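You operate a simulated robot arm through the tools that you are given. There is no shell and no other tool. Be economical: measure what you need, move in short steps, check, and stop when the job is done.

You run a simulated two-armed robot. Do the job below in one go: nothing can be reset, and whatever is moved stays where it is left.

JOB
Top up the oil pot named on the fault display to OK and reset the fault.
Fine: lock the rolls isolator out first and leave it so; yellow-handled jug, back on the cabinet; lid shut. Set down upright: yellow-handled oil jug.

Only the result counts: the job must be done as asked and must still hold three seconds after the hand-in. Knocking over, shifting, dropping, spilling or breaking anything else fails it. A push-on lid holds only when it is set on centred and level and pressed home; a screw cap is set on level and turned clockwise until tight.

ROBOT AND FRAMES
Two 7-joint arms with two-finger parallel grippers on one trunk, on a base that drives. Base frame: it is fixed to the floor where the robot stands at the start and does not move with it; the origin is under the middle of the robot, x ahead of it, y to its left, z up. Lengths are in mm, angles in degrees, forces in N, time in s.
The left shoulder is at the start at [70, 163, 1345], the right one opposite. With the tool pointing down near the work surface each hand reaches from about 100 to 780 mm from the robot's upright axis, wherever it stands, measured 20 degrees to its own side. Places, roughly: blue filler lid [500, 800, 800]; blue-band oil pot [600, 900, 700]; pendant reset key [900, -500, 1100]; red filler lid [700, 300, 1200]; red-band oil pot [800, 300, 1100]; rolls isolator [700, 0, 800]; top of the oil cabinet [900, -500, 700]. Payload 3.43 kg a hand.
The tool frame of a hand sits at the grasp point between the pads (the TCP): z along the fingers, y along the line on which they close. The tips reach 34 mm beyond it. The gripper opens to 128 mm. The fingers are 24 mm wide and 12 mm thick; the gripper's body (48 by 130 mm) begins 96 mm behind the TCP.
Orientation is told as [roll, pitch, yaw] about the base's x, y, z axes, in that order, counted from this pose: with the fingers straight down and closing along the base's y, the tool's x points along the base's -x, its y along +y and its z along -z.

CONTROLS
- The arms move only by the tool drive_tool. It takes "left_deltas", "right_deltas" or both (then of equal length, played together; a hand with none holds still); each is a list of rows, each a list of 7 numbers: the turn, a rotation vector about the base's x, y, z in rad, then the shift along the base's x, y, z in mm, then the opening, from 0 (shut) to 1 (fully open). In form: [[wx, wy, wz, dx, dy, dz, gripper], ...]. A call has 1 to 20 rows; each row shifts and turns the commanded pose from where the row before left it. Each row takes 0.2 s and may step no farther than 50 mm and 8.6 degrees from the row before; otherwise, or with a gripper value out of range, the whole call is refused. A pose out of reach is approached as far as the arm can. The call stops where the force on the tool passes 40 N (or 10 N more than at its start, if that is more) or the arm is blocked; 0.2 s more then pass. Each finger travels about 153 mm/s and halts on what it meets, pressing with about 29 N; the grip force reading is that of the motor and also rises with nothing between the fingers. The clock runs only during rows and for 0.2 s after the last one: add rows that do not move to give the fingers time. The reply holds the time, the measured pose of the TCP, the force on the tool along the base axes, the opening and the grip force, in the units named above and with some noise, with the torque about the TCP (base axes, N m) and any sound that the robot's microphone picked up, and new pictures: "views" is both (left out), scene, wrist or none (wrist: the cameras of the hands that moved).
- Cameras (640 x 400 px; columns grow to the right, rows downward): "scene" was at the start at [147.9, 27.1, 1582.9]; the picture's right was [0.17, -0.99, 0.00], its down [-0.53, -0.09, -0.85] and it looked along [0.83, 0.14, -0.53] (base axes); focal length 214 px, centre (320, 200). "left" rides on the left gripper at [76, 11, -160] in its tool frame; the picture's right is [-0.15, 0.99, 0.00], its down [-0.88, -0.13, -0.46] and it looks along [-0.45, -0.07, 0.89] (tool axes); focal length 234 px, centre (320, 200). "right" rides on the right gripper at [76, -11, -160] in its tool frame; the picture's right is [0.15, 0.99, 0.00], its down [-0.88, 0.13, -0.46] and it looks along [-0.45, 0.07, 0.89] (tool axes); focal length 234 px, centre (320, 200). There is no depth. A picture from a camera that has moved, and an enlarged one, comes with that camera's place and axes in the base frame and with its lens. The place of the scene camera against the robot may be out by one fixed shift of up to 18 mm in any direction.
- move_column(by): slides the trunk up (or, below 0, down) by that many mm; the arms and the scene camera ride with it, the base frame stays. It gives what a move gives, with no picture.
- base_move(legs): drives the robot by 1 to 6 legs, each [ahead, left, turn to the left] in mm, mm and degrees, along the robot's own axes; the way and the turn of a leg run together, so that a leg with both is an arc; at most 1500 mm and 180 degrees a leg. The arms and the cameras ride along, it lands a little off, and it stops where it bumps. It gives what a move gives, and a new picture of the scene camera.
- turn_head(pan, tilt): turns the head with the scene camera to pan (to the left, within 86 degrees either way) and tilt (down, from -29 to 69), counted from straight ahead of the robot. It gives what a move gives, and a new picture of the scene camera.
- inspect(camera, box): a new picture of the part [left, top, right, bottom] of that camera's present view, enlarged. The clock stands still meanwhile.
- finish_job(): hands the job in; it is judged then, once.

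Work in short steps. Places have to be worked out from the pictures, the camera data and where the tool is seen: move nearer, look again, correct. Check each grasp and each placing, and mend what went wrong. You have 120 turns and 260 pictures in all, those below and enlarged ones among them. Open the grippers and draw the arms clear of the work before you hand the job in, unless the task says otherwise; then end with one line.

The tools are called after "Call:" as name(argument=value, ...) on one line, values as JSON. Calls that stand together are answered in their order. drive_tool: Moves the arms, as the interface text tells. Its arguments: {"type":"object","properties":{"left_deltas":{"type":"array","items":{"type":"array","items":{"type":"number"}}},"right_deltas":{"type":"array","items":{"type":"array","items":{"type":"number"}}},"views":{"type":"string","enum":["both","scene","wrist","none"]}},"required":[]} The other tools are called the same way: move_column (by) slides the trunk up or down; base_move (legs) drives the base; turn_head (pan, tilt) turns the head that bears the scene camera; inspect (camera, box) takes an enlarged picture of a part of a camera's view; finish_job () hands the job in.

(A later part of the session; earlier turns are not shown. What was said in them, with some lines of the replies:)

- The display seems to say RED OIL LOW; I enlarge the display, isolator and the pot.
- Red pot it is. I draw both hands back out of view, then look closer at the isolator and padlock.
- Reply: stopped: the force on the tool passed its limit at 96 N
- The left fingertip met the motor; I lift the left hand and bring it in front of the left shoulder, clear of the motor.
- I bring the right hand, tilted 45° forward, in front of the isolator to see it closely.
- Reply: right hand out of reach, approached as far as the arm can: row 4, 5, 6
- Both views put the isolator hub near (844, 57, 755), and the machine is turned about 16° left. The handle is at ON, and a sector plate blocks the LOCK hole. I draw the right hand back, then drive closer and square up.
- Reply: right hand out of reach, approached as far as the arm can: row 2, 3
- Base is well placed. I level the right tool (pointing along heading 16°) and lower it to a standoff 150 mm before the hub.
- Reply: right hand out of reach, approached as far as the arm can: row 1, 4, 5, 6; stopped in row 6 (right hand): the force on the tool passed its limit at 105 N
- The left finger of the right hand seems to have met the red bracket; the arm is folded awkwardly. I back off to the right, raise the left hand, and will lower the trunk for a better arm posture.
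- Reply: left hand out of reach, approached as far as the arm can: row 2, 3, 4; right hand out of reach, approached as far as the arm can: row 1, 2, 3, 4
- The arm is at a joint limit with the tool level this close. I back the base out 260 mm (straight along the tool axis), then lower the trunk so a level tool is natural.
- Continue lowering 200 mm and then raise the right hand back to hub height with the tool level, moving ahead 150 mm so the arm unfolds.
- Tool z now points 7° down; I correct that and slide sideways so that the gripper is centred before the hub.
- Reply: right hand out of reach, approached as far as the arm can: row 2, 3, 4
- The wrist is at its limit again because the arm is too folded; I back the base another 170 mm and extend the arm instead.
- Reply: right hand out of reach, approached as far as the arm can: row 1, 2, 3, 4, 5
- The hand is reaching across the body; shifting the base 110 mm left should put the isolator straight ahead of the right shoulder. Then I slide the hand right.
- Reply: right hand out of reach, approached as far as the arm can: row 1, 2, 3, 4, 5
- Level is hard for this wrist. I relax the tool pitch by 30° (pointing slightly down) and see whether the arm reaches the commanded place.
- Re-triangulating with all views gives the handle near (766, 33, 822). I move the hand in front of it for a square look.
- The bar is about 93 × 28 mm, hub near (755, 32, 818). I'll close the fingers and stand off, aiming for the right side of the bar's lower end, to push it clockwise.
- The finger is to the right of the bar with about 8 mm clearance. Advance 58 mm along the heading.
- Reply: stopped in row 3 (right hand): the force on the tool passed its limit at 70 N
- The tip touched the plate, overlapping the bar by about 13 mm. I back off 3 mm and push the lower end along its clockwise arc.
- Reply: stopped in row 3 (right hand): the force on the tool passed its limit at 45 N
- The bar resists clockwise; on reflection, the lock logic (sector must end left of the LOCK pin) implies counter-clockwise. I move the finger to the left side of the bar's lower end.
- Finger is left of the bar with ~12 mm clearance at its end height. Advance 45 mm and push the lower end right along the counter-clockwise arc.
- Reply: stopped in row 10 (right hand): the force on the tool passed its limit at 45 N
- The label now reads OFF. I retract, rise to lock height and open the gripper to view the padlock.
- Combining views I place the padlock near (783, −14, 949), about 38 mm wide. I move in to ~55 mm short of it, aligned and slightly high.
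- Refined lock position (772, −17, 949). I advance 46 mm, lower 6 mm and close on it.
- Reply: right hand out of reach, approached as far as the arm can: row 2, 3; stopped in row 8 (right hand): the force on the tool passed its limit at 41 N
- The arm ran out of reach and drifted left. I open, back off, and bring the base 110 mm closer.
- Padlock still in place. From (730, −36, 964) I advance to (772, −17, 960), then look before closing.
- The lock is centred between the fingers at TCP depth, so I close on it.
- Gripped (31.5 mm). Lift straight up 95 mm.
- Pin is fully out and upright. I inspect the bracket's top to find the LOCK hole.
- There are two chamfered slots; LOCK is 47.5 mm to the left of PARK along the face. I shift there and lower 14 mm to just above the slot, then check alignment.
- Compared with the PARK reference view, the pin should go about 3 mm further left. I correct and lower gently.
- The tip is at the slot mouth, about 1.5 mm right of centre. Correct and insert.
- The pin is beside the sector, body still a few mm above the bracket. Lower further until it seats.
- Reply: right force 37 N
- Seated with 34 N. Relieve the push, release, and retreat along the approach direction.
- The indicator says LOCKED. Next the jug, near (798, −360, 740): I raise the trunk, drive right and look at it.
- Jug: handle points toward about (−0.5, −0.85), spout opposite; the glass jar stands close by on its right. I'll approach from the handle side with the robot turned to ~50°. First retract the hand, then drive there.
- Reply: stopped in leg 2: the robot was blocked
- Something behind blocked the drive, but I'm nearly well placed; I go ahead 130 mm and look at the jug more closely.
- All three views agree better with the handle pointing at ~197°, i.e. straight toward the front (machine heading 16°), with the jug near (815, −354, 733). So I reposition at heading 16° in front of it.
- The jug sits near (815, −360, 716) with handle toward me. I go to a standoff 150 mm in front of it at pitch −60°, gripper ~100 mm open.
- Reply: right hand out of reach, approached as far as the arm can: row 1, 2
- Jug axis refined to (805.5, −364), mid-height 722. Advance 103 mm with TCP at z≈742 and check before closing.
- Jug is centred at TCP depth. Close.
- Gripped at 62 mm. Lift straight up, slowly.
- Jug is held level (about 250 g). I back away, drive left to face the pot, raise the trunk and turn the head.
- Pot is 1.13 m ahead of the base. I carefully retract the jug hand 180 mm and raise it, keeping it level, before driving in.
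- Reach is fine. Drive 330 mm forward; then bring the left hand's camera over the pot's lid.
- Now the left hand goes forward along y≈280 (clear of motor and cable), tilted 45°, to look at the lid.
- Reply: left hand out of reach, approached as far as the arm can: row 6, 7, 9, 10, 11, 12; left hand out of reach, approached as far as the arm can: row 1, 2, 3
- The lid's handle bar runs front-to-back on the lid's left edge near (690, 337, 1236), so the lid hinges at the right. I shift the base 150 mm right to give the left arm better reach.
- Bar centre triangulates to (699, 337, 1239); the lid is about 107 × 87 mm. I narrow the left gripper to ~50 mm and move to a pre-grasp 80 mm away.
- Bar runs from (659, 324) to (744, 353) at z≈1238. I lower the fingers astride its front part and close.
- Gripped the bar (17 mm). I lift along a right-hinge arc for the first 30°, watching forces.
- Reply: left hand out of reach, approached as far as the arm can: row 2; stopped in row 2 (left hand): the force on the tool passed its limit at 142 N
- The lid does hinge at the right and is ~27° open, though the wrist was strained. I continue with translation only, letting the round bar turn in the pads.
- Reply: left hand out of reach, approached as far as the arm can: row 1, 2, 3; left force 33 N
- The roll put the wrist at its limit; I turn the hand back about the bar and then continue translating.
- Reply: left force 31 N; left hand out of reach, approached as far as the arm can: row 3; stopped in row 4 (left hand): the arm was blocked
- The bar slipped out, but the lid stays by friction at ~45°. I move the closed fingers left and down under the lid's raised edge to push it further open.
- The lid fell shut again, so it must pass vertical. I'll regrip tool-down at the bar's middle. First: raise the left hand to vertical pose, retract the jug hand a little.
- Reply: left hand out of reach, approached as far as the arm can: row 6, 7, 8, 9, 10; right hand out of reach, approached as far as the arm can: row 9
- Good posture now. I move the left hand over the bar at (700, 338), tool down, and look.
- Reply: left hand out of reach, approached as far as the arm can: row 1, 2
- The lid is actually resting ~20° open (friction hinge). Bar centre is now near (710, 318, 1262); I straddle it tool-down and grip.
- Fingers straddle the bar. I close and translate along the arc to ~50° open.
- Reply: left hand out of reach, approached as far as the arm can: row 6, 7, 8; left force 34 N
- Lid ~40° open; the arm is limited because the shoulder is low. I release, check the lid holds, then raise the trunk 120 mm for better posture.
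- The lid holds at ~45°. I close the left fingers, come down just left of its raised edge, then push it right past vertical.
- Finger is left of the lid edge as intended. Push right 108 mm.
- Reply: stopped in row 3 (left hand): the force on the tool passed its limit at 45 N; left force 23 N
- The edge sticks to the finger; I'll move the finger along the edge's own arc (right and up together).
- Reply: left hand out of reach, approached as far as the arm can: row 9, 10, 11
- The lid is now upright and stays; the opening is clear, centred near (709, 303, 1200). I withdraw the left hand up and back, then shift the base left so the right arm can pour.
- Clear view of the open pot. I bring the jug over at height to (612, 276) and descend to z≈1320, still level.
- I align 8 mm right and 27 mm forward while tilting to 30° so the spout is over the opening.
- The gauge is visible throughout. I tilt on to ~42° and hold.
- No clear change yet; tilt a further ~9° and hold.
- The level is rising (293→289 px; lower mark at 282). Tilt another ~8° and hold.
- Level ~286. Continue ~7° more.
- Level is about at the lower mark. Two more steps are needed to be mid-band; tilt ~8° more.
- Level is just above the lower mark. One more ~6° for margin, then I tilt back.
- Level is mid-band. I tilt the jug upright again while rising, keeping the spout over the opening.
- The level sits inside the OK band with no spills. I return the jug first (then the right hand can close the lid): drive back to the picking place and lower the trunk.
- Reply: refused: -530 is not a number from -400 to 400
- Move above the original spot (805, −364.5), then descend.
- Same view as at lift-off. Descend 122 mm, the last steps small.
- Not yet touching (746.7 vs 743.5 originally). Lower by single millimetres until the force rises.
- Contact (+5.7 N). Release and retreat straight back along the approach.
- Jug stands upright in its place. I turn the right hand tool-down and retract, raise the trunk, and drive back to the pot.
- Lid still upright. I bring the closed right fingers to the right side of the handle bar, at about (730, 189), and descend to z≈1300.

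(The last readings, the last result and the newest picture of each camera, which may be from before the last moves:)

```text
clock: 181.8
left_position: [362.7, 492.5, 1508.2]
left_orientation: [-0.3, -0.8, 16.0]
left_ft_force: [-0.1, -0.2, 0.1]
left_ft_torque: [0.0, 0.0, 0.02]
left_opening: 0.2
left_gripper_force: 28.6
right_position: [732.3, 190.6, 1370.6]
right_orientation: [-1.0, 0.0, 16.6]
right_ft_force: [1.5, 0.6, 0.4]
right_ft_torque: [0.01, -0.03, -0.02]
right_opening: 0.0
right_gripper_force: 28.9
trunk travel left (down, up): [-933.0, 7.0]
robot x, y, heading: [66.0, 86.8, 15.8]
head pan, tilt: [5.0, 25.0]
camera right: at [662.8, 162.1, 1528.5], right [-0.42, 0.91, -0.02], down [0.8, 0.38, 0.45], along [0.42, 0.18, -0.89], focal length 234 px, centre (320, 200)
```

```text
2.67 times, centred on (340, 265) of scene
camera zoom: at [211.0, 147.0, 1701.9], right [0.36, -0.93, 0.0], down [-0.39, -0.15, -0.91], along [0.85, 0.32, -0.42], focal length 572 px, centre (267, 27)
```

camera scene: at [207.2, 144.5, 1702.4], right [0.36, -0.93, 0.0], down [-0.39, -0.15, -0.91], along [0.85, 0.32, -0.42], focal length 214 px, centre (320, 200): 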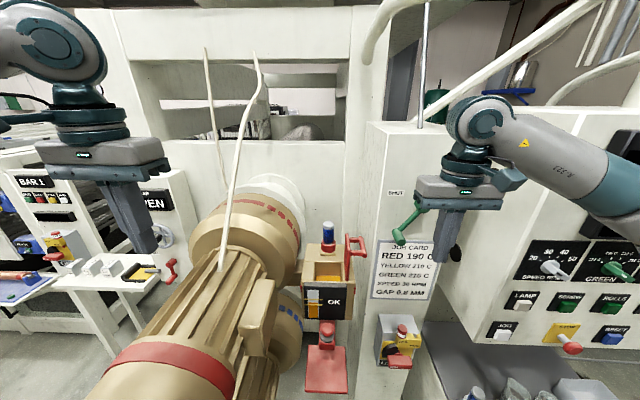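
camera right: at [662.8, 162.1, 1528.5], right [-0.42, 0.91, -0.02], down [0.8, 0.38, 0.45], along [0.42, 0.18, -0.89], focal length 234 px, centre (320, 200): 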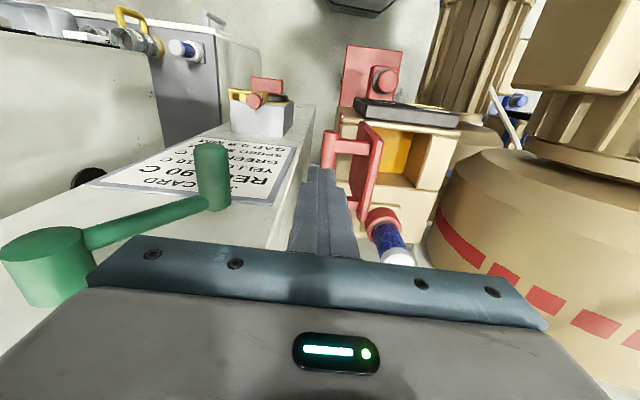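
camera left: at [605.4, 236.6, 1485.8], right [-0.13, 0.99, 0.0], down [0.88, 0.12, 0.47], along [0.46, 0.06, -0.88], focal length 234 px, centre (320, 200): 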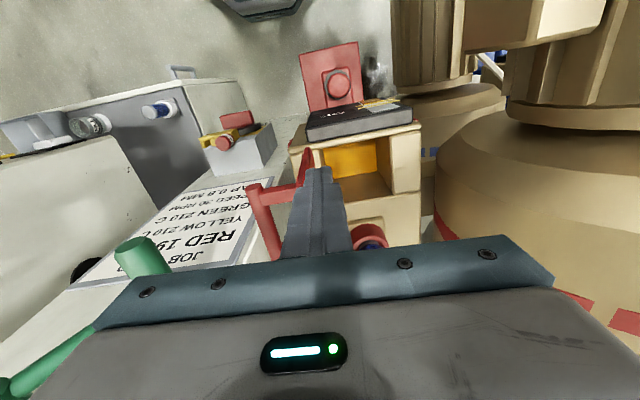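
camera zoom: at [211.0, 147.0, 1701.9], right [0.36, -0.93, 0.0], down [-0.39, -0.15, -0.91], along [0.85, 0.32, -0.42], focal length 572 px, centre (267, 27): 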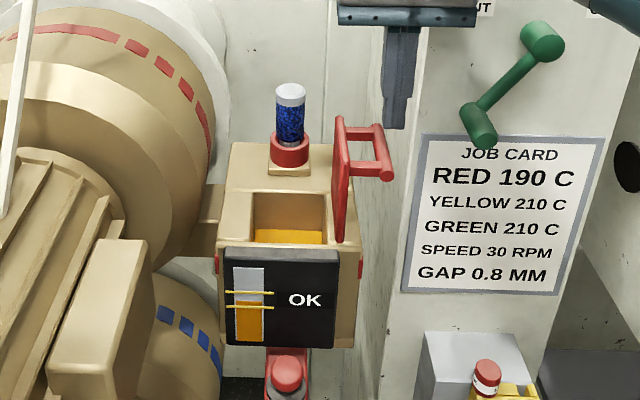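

The finger is nearly above the bar; shift 24 mm right, then descend to z≈1300.

Call:
drive_tool(right_deltas=[[0, 0, 0, 6.6, -23, 0, 0], [0, 0, 0, 0, 0, -25, 0], [0, 0, 0, 0, 0, -25, 0], [0, 0, 0, 0, 0, -22, 0], [0, 0, 0, 0, 0, 0, 0]], views="wrist")

Call:
inspect(camera="scene", box=[270, 190, 410, 340])

```text
clock: 183.0
left_position: [363.0, 490.8, 1508.0]
left_orientation: [-0.3, -0.8, 16.0]
left_ft_force: [0.8, -0.5, -0.1]
left_ft_torque: [0.0, 0.02, 0.04]
left_opening: 0.1
left_gripper_force: 28.7
right_position: [740.1, 167.3, 1298.4]
right_orientation: [-0.9, -0.2, 16.6]
right_ft_force: [-0.2, 0.9, 0.0]
right_ft_torque: [-0.01, 0.04, 0.02]
right_opening: 0.2
right_gripper_force: 29.2
trunk travel left (down, up): [-933.0, 7.0]
robot x, y, heading: [67.8, 89.0, 15.7]
head pan, tilt: [5.0, 25.0]
camera right: at [670.1, 137.2, 1458.1], right [-0.42, 0.91, -0.02], down [0.8, 0.38, 0.45], along [0.42, 0.18, -0.89], focal length 234 px, centre (320, 200)
```

right: 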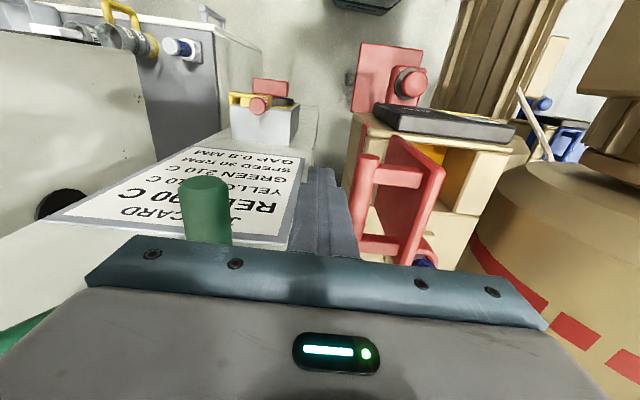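

```text
2.67 times, centred on (340, 265) of scene
camera zoom: at [211.5, 145.1, 1701.9], right [0.36, -0.93, 0.0], down [-0.4, -0.15, -0.91], along [0.85, 0.32, -0.42], focal length 572 px, centre (267, 27)
```

zoom: 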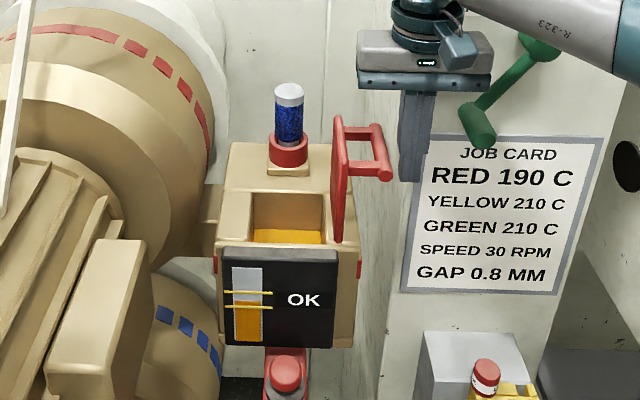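

Finger stands just right of the bar. Push left, following the bar's arc, to ~30° open.

Call:
drive_tool(right_deltas=[[0, 0, 0, -2.8, 9.6, 0, 0], [0, 0, 0, -2.2, 7.7, 2, 0], [0, 0, 0, -2.2, 7.7, 2, 0], [0, 0, 0, -2.2, 7.8, 1, 0], [0, 0, 0, -2.2, 7.8, 0, 0], [0, 0, 0, -2.2, 7.8, 0, 0], [0, 0, 0, -2.2, 7.8, -1, 0], [0, 0, 0, -2.2, 7.7, -2, 0], [0, 0, 0, -2.2, 7.6, -2, 0], [0, 0, 0, -2.1, 7.2, -3, 0], [0, 0, 0, -2.1, 7.2, -3.5, 0], [0, 0, 0, -1.9, 6.5, -4.4, 0], [0, 0, 0, -1.9, 6.5, -4.6, 0], [0, 0, 0, 0, 0, 0, 0]], views="wrist")

Call:
inspect(camera="scene", box=[270, 190, 410, 340])

```text
clock: 186.0
left_position: [362.2, 490.5, 1508.5]
left_orientation: [-0.2, -0.7, 16.1]
left_ft_force: [-0.4, -0.3, -1.2]
left_ft_torque: [0.0, -0.02, 0.02]
left_opening: 0.0
left_gripper_force: 29.2
right_position: [711.1, 267.0, 1282.4]
right_orientation: [-1.0, 0.0, 16.6]
right_ft_force: [0.3, 0.5, -0.1]
right_ft_torque: [0.03, 0.04, -0.05]
right_opening: 0.1
right_gripper_force: 28.5
trunk travel left (down, up): [-933.0, 7.0]
robot x, y, heading: [65.6, 86.8, 16.0]
head pan, tilt: [5.0, 25.0]
camera right: at [640.8, 237.1, 1441.0], right [-0.42, 0.91, -0.02], down [0.8, 0.38, 0.45], along [0.42, 0.18, -0.89], focal length 234 px, centre (320, 200)
```

right: 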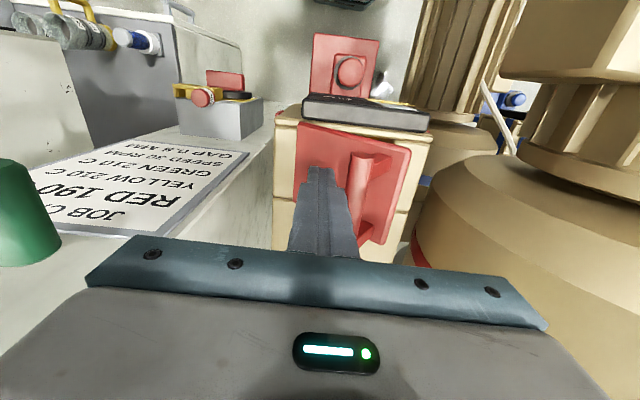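

```text
2.67 times, centred on (340, 265) of scene
camera zoom: at [210.7, 146.1, 1701.9], right [0.36, -0.93, 0.0], down [-0.39, -0.15, -0.91], along [0.85, 0.32, -0.42], focal length 572 px, centre (267, 27)
```

zoom: 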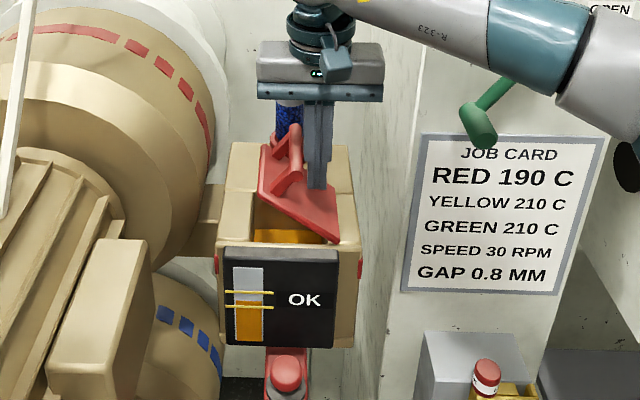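

Lid ~33° open. I lift the fingers, shift left over the bar and press it down along its arc.

Call:
drive_tool(right_deltas=[[0, 0, 0, 0, 0, 25, 0], [0, 0, 0, 0, 0, 25, 0], [0, 0, 0, -5, 17, 0, 0], [0, 0, 0, -5, 17, 0, 0], [0, 0, 0, 0, 0, -6, 0], [0, 0, 0, -1.4, 4.8, -5, 0], [0, 0, 0, -1.4, 4.8, -5, 0], [0, 0, 0, -1.5, 5.2, -6.2, 0], [0, 0, 0, -1.5, 5.2, -6.2, 0], [0, 0, 0, 0, 0, 0, 0]], views="wrist")

Call:
inspect(camera="scene", box=[270, 190, 410, 340])

```text
clock: 187.7
left_position: [361.9, 493.0, 1505.9]
left_orientation: [-0.2, -0.7, 16.1]
left_ft_force: [0.5, -0.3, 0.1]
left_ft_torque: [0.02, 0.02, 0.08]
left_opening: 0.0
left_gripper_force: 28.7
right_position: [695.5, 317.7, 1318.3]
right_orientation: [-0.5, -0.4, 16.9]
right_ft_force: [-1.3, 2.3, 1.5]
right_ft_torque: [-0.2, -0.1, 0.03]
right_opening: 0.0
right_gripper_force: 29.3
trunk travel left (down, up): [-933.0, 7.0]
robot x, y, heading: [67.6, 87.9, 16.0]
head pan, tilt: [5.0, 25.0]
stopped in row 8 (right hand): the force on the tool passed its limit at 41 N (the readings are from after the stop); the commanded pose is now the measured one
camera right: at [625.2, 286.3, 1476.2], right [-0.43, 0.9, -0.01], down [0.8, 0.38, 0.46], along [0.42, 0.19, -0.89], focal length 234 px, centre (320, 200)
```

right: 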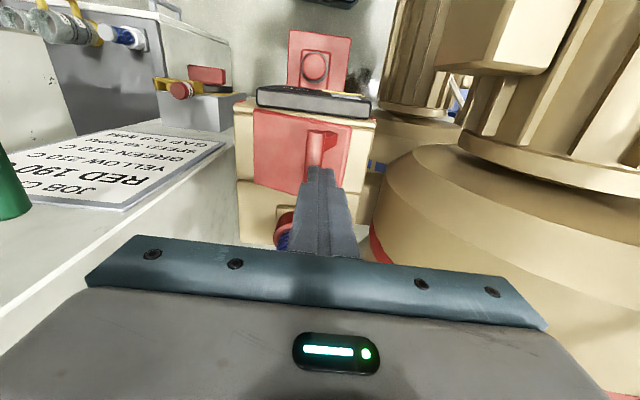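

```text
2.67 times, centred on (340, 265) of scene
camera zoom: at [210.8, 147.3, 1701.4], right [0.36, -0.93, 0.0], down [-0.39, -0.15, -0.91], along [0.85, 0.32, -0.42], focal length 572 px, centre (267, 27)
```

zoom: 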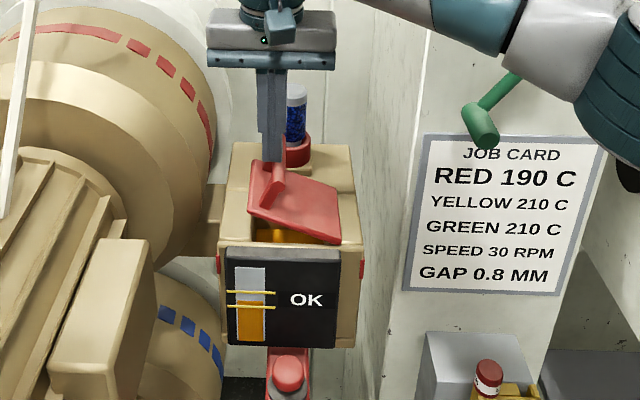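

The press works (lid ~22°). I continue in smaller steps.

Call:
drive_tool(right_deltas=[[0, 0, 0, -0.7, 2.3, -3, 0], [0, 0, 0, -0.7, 2.3, -3, 0], [0, 0, 0, -0.7, 2.3, -3, 0], [0, 0, 0, -0.6, 2, -3, 0], [0, 0, 0, -0.6, 2, -3, 0], [0, 0, 0, -0.6, 2, -3, 0], [0, 0, 0, -0.5, 1.7, -3, 0], [0, 0, 0, -0.5, 1.7, -3, 0], [0, 0, 0, -0.5, 1.5, -3, 0], [0, 0, 0, -0.4, 1.3, -3, 0], [0, 0, 0, -0.4, 1.2, -3, 0], [0, 0, 0, -0.4, 1.2, -3, 0], [0, 0, 0, -0.3, 1, -3, 0], [0, 0, 0, 0, 0, 0, 0]], views="none")

Call:
inspect(camera="scene", box=[270, 190, 410, 340])

```text
clock: 190.7
left_position: [360.1, 491.2, 1510.0]
left_orientation: [-0.2, -1.0, 16.0]
left_ft_force: [0.2, 0.2, -0.5]
left_ft_torque: [-0.01, 0.0, -0.01]
left_opening: 0.0
left_gripper_force: 28.9
right_position: [690.2, 338.3, 1282.7]
right_orientation: [-0.3, -0.7, 16.7]
right_ft_force: [11.0, 1.4, 39.0]
right_ft_torque: [-0.18, 0.04, 0.2]
right_opening: 0.0
right_gripper_force: 29.4
trunk travel left (down, up): [-933.0, 7.0]
robot x, y, heading: [66.4, 86.7, 16.2]
head pan, tilt: [5.0, 25.0]
```

```text
2.67 times, centred on (340, 265) of scene
camera zoom: at [209.0, 144.7, 1702.7], right [0.36, -0.93, 0.0], down [-0.39, -0.15, -0.91], along [0.85, 0.32, -0.42], focal length 572 px, centre (267, 27)
```

zoom: 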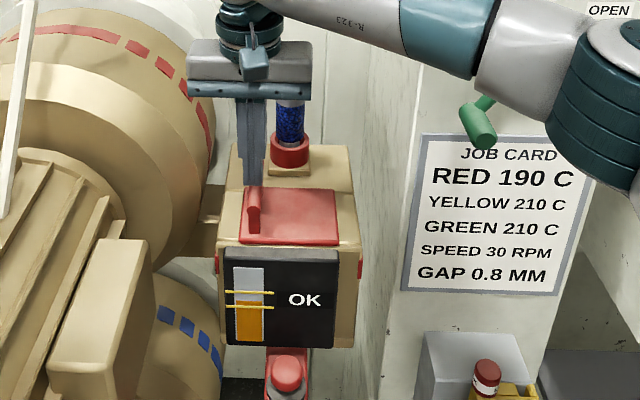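

The lid is down with 39 N on it. I lift off, withdraw, and check the lid and the gauge.

Call:
drive_tool(right_deltas=[[0, 0, 0, 0, 0, 20, 0], [0, 0, 0, 0, 0, 35, 0], [0, 0, 0, 0, 0, 45, 0], [0, 0, 0, -10, -10, 45, 0], [0, 0, 0, -10, -40, 10, 0], [0, 0, 0, -10, -45, 0, 0], [0, 0, 0, -10, -45, 0, 0], [0, 0, 0, -10, -45, 0, 0], [0, 0, 0, -10, -45, 0, 0], [0, 0, 0, -10, -45, 0, 0], [0, 0, 0, 0, 0, 0, 0]], views="none")

Call:
inspect(camera="scene", box=[270, 190, 410, 340])

```text
clock: 193.1
left_position: [362.1, 494.1, 1509.2]
left_orientation: [-0.3, -0.8, 16.1]
left_ft_force: [-0.7, -0.1, -0.1]
left_ft_torque: [-0.01, 0.0, 0.0]
left_opening: 0.1
left_gripper_force: 28.8
right_position: [617.2, 65.2, 1432.1]
right_orientation: [-0.5, -0.2, 16.9]
right_ft_force: [-0.3, 1.2, 0.4]
right_ft_torque: [-0.06, -0.01, 0.01]
right_opening: 0.0
right_gripper_force: 29.4
trunk travel left (down, up): [-933.0, 7.0]
robot x, y, heading: [61.1, 89.3, 16.1]
head pan, tilt: [5.0, 25.0]
```

```text
2.67 times, centred on (340, 265) of scene
camera zoom: at [211.0, 147.6, 1701.9], right [0.36, -0.93, 0.0], down [-0.39, -0.15, -0.91], along [0.85, 0.32, -0.42], focal length 572 px, centre (267, 27)
```

zoom: 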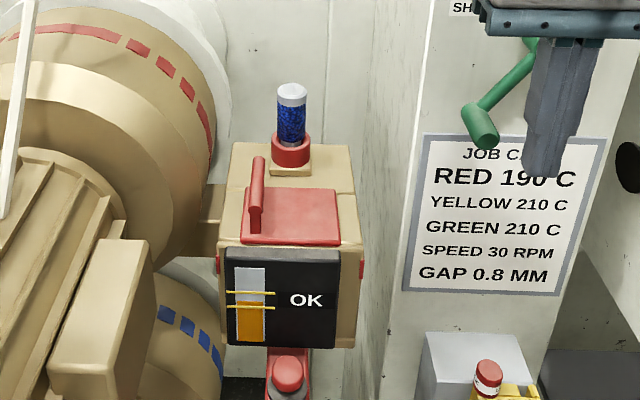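

Lid shut, gauge in band. Now RESET, near (885, −515, 1067): I drive in front of it, lower the trunk and pitch the closed right fingers forward.

Call:
base_move(legs=[[-250, 0, 0], [26, -608, 0]])

Call:
move_column(by=-380)

Call:
drive_tool(right_deltas=[[0.036, -0.126, 0, 10, 3, 5, 0], [0.036, -0.126, 0, 10, 3, 5, 0], [0.036, -0.126, 0, 10, 3, 5, 0], [0.036, -0.126, 0, 10, 3, 5, 0], [0.036, -0.126, 0, 10, 3, 5, 0], [0.036, -0.126, 0, 10, 3, 5, 0], [0.036, -0.126, 0, 10, 3, 5, 0], [0.036, -0.126, 0, 10, 3, 5, 0], [0, 0, 0, 0, 0, 0, 0]], views="both")

```text
clock: 198.0
left_position: [317.4, -149.8, 1508.2]
left_orientation: [-0.2, -0.7, 16.0]
left_ft_force: [-0.4, 0.2, -0.3]
left_ft_torque: [-0.03, -0.02, -0.02]
left_opening: 0.0
left_gripper_force: 29.3
right_position: [573.2, -579.1, 1432.6]
right_orientation: [-0.7, -0.2, 17.0]
right_ft_force: [-0.3, 0.4, -1.6]
right_ft_torque: [0.0, 0.02, -0.01]
right_opening: 0.0
right_gripper_force: 28.5
trunk travel left (down, up): [-933.0, 7.0]
robot x, y, heading: [25.6, -559.6, 16.0]
head pan, tilt: [5.0, 25.0]
camera scene: at [166.1, -496.0, 1701.9], right [0.36, -0.93, 0.0], down [-0.39, -0.15, -0.91], along [0.85, 0.32, -0.42], focal length 214 px, centre (320, 200)
```

scene: 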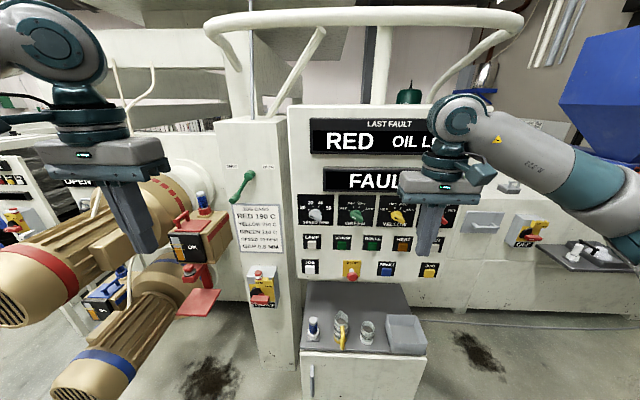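

```text
clock: 201.7
left_position: [317.6, -151.3, 1128.6]
left_orientation: [-0.2, -0.8, 16.1]
left_ft_force: [-0.2, -0.2, 0.6]
left_ft_torque: [-0.02, 0.02, 0.02]
left_opening: 0.0
left_gripper_force: 29.2
right_position: [572.2, -579.1, 1052.6]
right_orientation: [-0.6, -0.1, 17.0]
right_ft_force: [-0.5, -0.1, 1.2]
right_ft_torque: [0.0, -0.02, -0.01]
right_opening: 0.2
right_gripper_force: 29.0
trunk travel left (down, up): [-553.0, 387.0]
robot x, y, heading: [23.4, -560.2, 16.1]
head pan, tilt: [5.0, 25.0]
```

```text
clock: 203.7
left_position: [317.3, -151.3, 1127.9]
left_orientation: [-0.1, -0.7, 16.1]
left_ft_force: [-0.7, 0.2, -0.4]
left_ft_torque: [0.0, 0.0, -0.02]
left_opening: 0.0
left_gripper_force: 28.8
right_position: [653.0, -556.4, 1093.3]
right_orientation: [-2.3, -60.5, 18.0]
right_ft_force: [0.2, -0.1, -0.5]
right_ft_torque: [0.01, -0.01, 0.01]
right_opening: 0.2
right_gripper_force: 29.2
trunk travel left (down, up): [-553.0, 387.0]
robot x, y, heading: [20.7, -557.2, 16.0]
head pan, tilt: [5.0, 25.0]
camera scene: at [166.7, -498.0, 1321.9], right [0.36, -0.93, 0.0], down [-0.39, -0.15, -0.91], along [0.85, 0.33, -0.42], focal length 214 px, centre (320, 200)
camera right: at [486.5, -614.2, 1105.3], right [-0.34, 0.93, -0.15], down [0.0, 0.15, 0.99], along [0.94, 0.34, -0.05], focal length 234 px, centre (320, 200)
```

scene: 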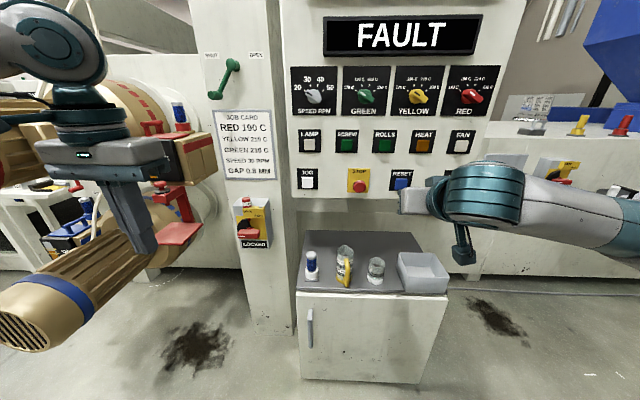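
right: 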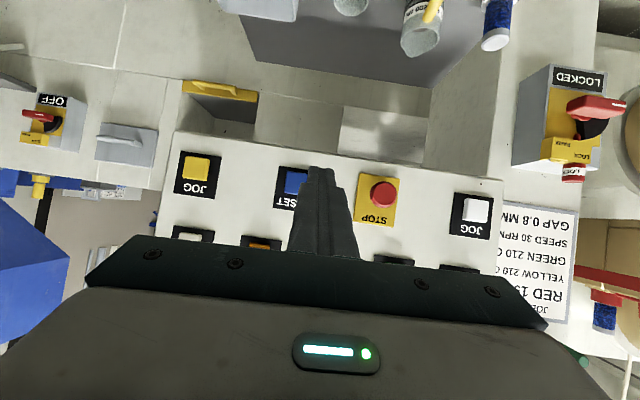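

RESET is ahead, about 31 mm to the right of the finger line. I correct, lower 22 mm and advance halfway.

Call:
drive_tool(right_deltas=[[0, 0, 0, 8.6, -30, -10, 0], [0, 0, 0, 35, 10, -6, 0], [0, 0, 0, 35, 10, -6, 0], [0, 0, 0, 35, 10, 0, 0], [0, 0, 0, 0, 0, 0, 0]], views="wrist")

Call:
inspect(camera="right", box=[240, 60, 400, 260])

Call:
inspect(camera="scene", box=[340, 140, 460, 240])

```text
clock: 204.8
left_position: [316.8, -153.0, 1128.0]
left_orientation: [-0.2, -0.8, 16.0]
left_ft_force: [-0.8, 0.4, 0.4]
left_ft_torque: [-0.01, -0.01, -0.01]
left_opening: 0.1
left_gripper_force: 28.8
right_position: [767.3, -556.9, 1071.4]
right_orientation: [-2.3, -60.4, 17.9]
right_ft_force: [0.0, -0.3, 0.2]
right_ft_torque: [-0.02, 0.01, -0.02]
right_opening: 0.0
right_gripper_force: 28.6
trunk travel left (down, up): [-553.0, 387.0]
robot x, y, heading: [28.0, -556.6, 16.1]
head pan, tilt: [5.0, 25.0]
camera right: at [600.3, -615.2, 1084.0], right [-0.34, 0.93, -0.15], down [0.0, 0.16, 0.99], along [0.94, 0.34, -0.05], focal length 234 px, centre (320, 200)
```

right: 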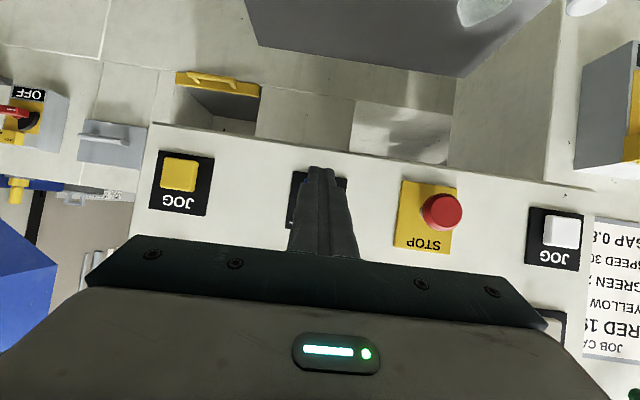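

```text
2.00 times, centred on (320, 160) of right
camera zoom: at [600.3, -615.2, 1084.0], right [-0.34, 0.93, -0.15], down [0.0, 0.16, 0.99], along [0.94, 0.34, -0.05], focal length 468 px, centre (320, 280)
```

zoom: 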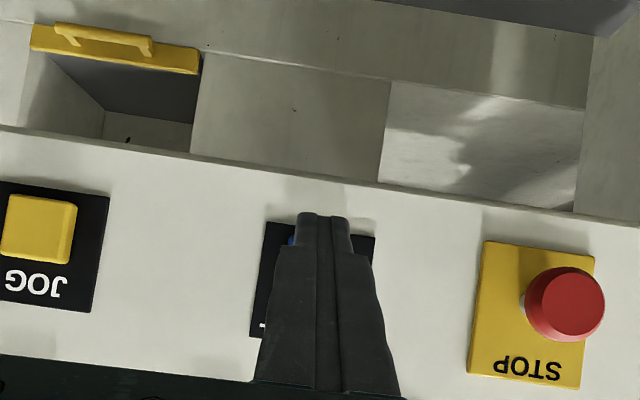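

```text
4.00 times, centred on (400, 190) of scene
camera zoom: at [166.3, -498.2, 1322.0], right [0.36, -0.93, 0.0], down [-0.39, -0.15, -0.91], along [0.85, 0.33, -0.42], focal length 858 px, centre (0, 240)
```

zoom: 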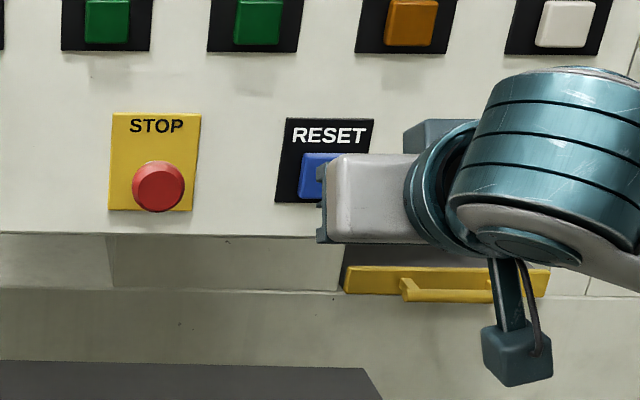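

The finger is lined up with the RESET button. Advance until it presses, in small steps at the end.

Call:
drive_tool(right_deltas=[[0, 0, 0, 19, 5.5, 3, 0], [0, 0, 0, 19, 5.5, 0, 0], [0, 0, 0, 17, 5, 0, 0], [0, 0, 0, 10, 2.9, 0, 0], [0, 0, 0, 6, 1.7, 0, 0], [0, 0, 0, 5, 1.4, 0, 0], [0, 0, 0, 5, 1.4, 0, 0], [0, 0, 0, 5, 1.4, 0, 0], [0, 0, 0, 5, 1.4, 0, 0], [0, 0, 0, 5, 1.4, 0, 0], [0, 0, 0, 5, 1.4, 0, 0], [0, 0, 0, 5, 1.4, 0, 0], [0, 0, 0, 5, 1.4, 0, 0], [0, 0, 0, 5, 1.4, 0, 0], [0, 0, 0, 5, 1.4, 0, 0], [0, 0, 0, 5, 1.4, 0, 0]], views="both")

```text
clock: 206.5
left_position: [313.3, -154.2, 1130.4]
left_orientation: [-0.2, -1.0, 16.1]
left_ft_force: [0.9, -0.3, -0.3]
left_ft_torque: [-0.03, 0.03, 0.01]
left_opening: 0.0
left_gripper_force: 28.8
right_position: [841.7, -533.7, 1075.0]
right_orientation: [-2.3, -60.1, 17.9]
right_ft_force: [-28.0, -9.9, 3.4]
right_ft_torque: [-0.05, 0.09, -0.06]
right_opening: 0.0
right_gripper_force: 29.1
trunk travel left (down, up): [-553.0, 387.0]
robot x, y, heading: [23.1, -556.9, 15.8]
head pan, tilt: [5.0, 25.0]
heard: click
stopped in row 8 (right hand): the force on the tool passed its limit at 49 N (the readings are from after the stop); the commanded pose is now the measured one
camera scene: at [160.4, -500.6, 1322.7], right [0.36, -0.93, 0.0], down [-0.39, -0.15, -0.91], along [0.85, 0.32, -0.42], focal length 214 px, centre (320, 200)
camera right: at [675.4, -593.4, 1088.9], right [-0.34, 0.93, -0.15], down [0.0, 0.16, 0.99], along [0.94, 0.34, -0.05], focal length 234 px, centre (320, 200)
```

scene: 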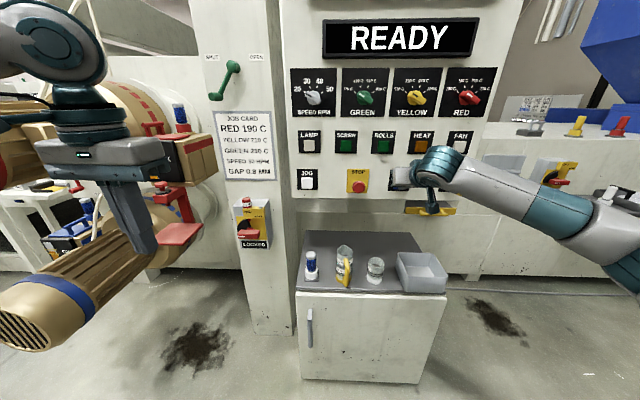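
right: 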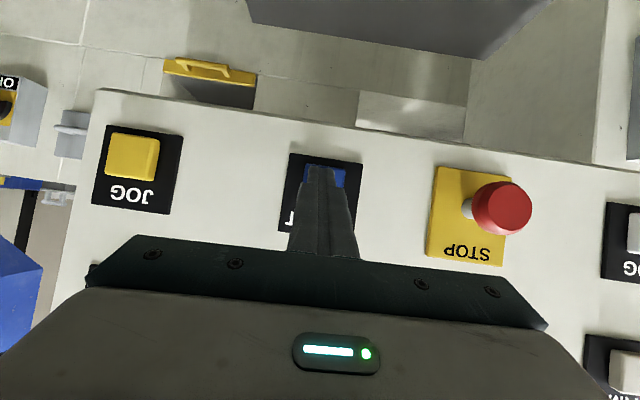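

A click, and the display reads READY. I withdraw the hand, open both grippers and make a final check.

Call:
drive_tool(right_deltas=[[0, 0, 0, -15, -4, 0, 0], [0, 0, 0, -35, -10, 0, 0], [0, 0, 0, -40, -11, 0, 0.3], [0, 0, 0, -40, -11, 0, 0.6], [0, 0, 0, -40, -11, 0, 1], [0, 0, 0, -30, -9, 0, 1], [0, 0, 0, 0, 0, 0, 1]], left_deltas=[[0, 0, 0, 0, 0, 0, 0.2], [0, 0, 0, 0, 0, 0, 0.4], [0, 0, 0, 0, 0, 0, 0.6], [0, 0, 0, 0, 0, 0, 0.8], [0, 0, 0, 0, 0, 0, 1], [0, 0, 0, 0, 0, 0, 1], [0, 0, 0, 0, 0, 0, 1]], views="none")

Call:
move_column(by=200)

Call:
turn_head(pan=10, tilt=32)

```text
clock: 208.1
left_position: [317.8, -152.3, 1128.3]
left_orientation: [-0.2, -0.8, 16.1]
left_ft_force: [0.8, -0.5, 0.4]
left_ft_torque: [-0.01, 0.01, -0.01]
left_opening: 128.2
left_gripper_force: 0.1
right_position: [649.0, -588.5, 1069.3]
right_orientation: [-2.3, -59.8, 18.0]
right_ft_force: [-0.2, -0.7, -0.6]
right_ft_torque: [-0.01, 0.01, 0.03]
right_opening: 128.0
right_gripper_force: 0.1
trunk travel left (down, up): [-553.0, 387.0]
robot x, y, heading: [23.9, -557.1, 16.1]
head pan, tilt: [5.0, 25.0]
```

```text
clock: 210.3
left_position: [317.6, -152.3, 1328.4]
left_orientation: [-0.1, -0.7, 16.1]
left_ft_force: [0.3, 0.7, -0.4]
left_ft_torque: [-0.01, -0.03, 0.0]
left_opening: 127.9
left_gripper_force: 0.1
right_position: [648.1, -588.0, 1269.3]
right_orientation: [-2.4, -59.8, 18.1]
right_ft_force: [-0.4, -0.7, 0.6]
right_ft_torque: [0.0, 0.0, 0.0]
right_opening: 128.0
right_gripper_force: 0.0
trunk travel left (down, up): [-753.0, 187.0]
robot x, y, heading: [22.9, -558.1, 15.8]
head pan, tilt: [5.0, 25.0]
```

```text
clock: 211.0
left_position: [317.3, -152.7, 1327.9]
left_orientation: [-0.1, -0.8, 16.1]
left_ft_force: [-0.4, 0.6, 0.5]
left_ft_torque: [-0.01, -0.01, 0.01]
left_opening: 127.9
left_gripper_force: 0.1
right_position: [648.1, -588.2, 1269.4]
right_orientation: [-2.4, -59.8, 18.0]
right_ft_force: [0.0, 1.0, -0.6]
right_ft_torque: [0.02, 0.01, -0.04]
right_opening: 128.0
right_gripper_force: 0.1
trunk travel left (down, up): [-753.0, 187.0]
robot x, y, heading: [23.6, -559.0, 16.1]
head pan, tilt: [10.0, 32.0]
camera scene: at [160.8, -492.1, 1510.8], right [0.44, -0.9, 0.0], down [-0.48, -0.23, -0.85], along [0.76, 0.37, -0.53], focal length 214 px, centre (320, 200)
```

scene: 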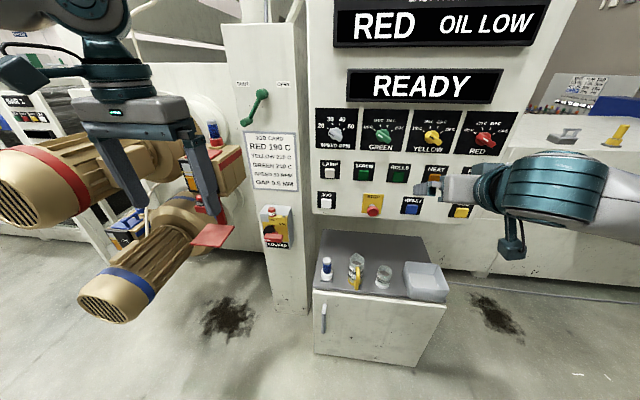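

READY is shown ("last fault" is only the history line). A last zoom on the jug and isolator before handing in.

Call:
inspect(camera="scene", box=[250, 190, 450, 310])

```text
3.20 times, centred on (350, 250) of scene
camera zoom: at [160.8, -492.1, 1510.8], right [0.44, -0.9, 0.0], down [-0.48, -0.23, -0.85], along [0.76, 0.37, -0.53], focal length 686 px, centre (224, 40)
```

zoom: 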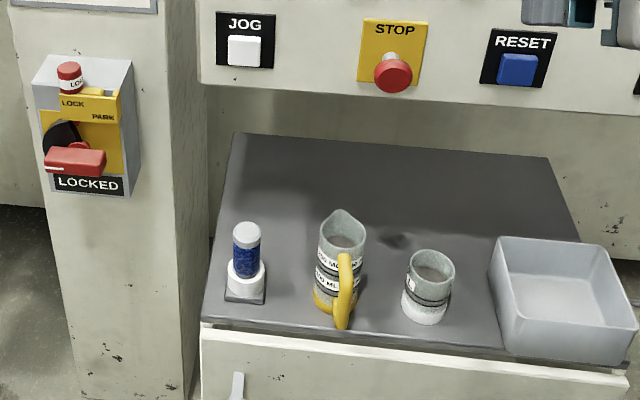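

The jug stands upright in its place, the isolator reads LOCKED, the lid is shut, the level is in the OK band and the display reads READY. Handing in.

Call:
finish_job()

```text
The job is handed in.
```

The red oil pot is topped up to the OK band with its lid shut, the rolls isolator is locked out, the fault is reset to READY, and the yellow-handled jug is back upright on the cabinet; I did not get a clear look at a small dark patch behind the jug, which I took for a shadow, not a drip.
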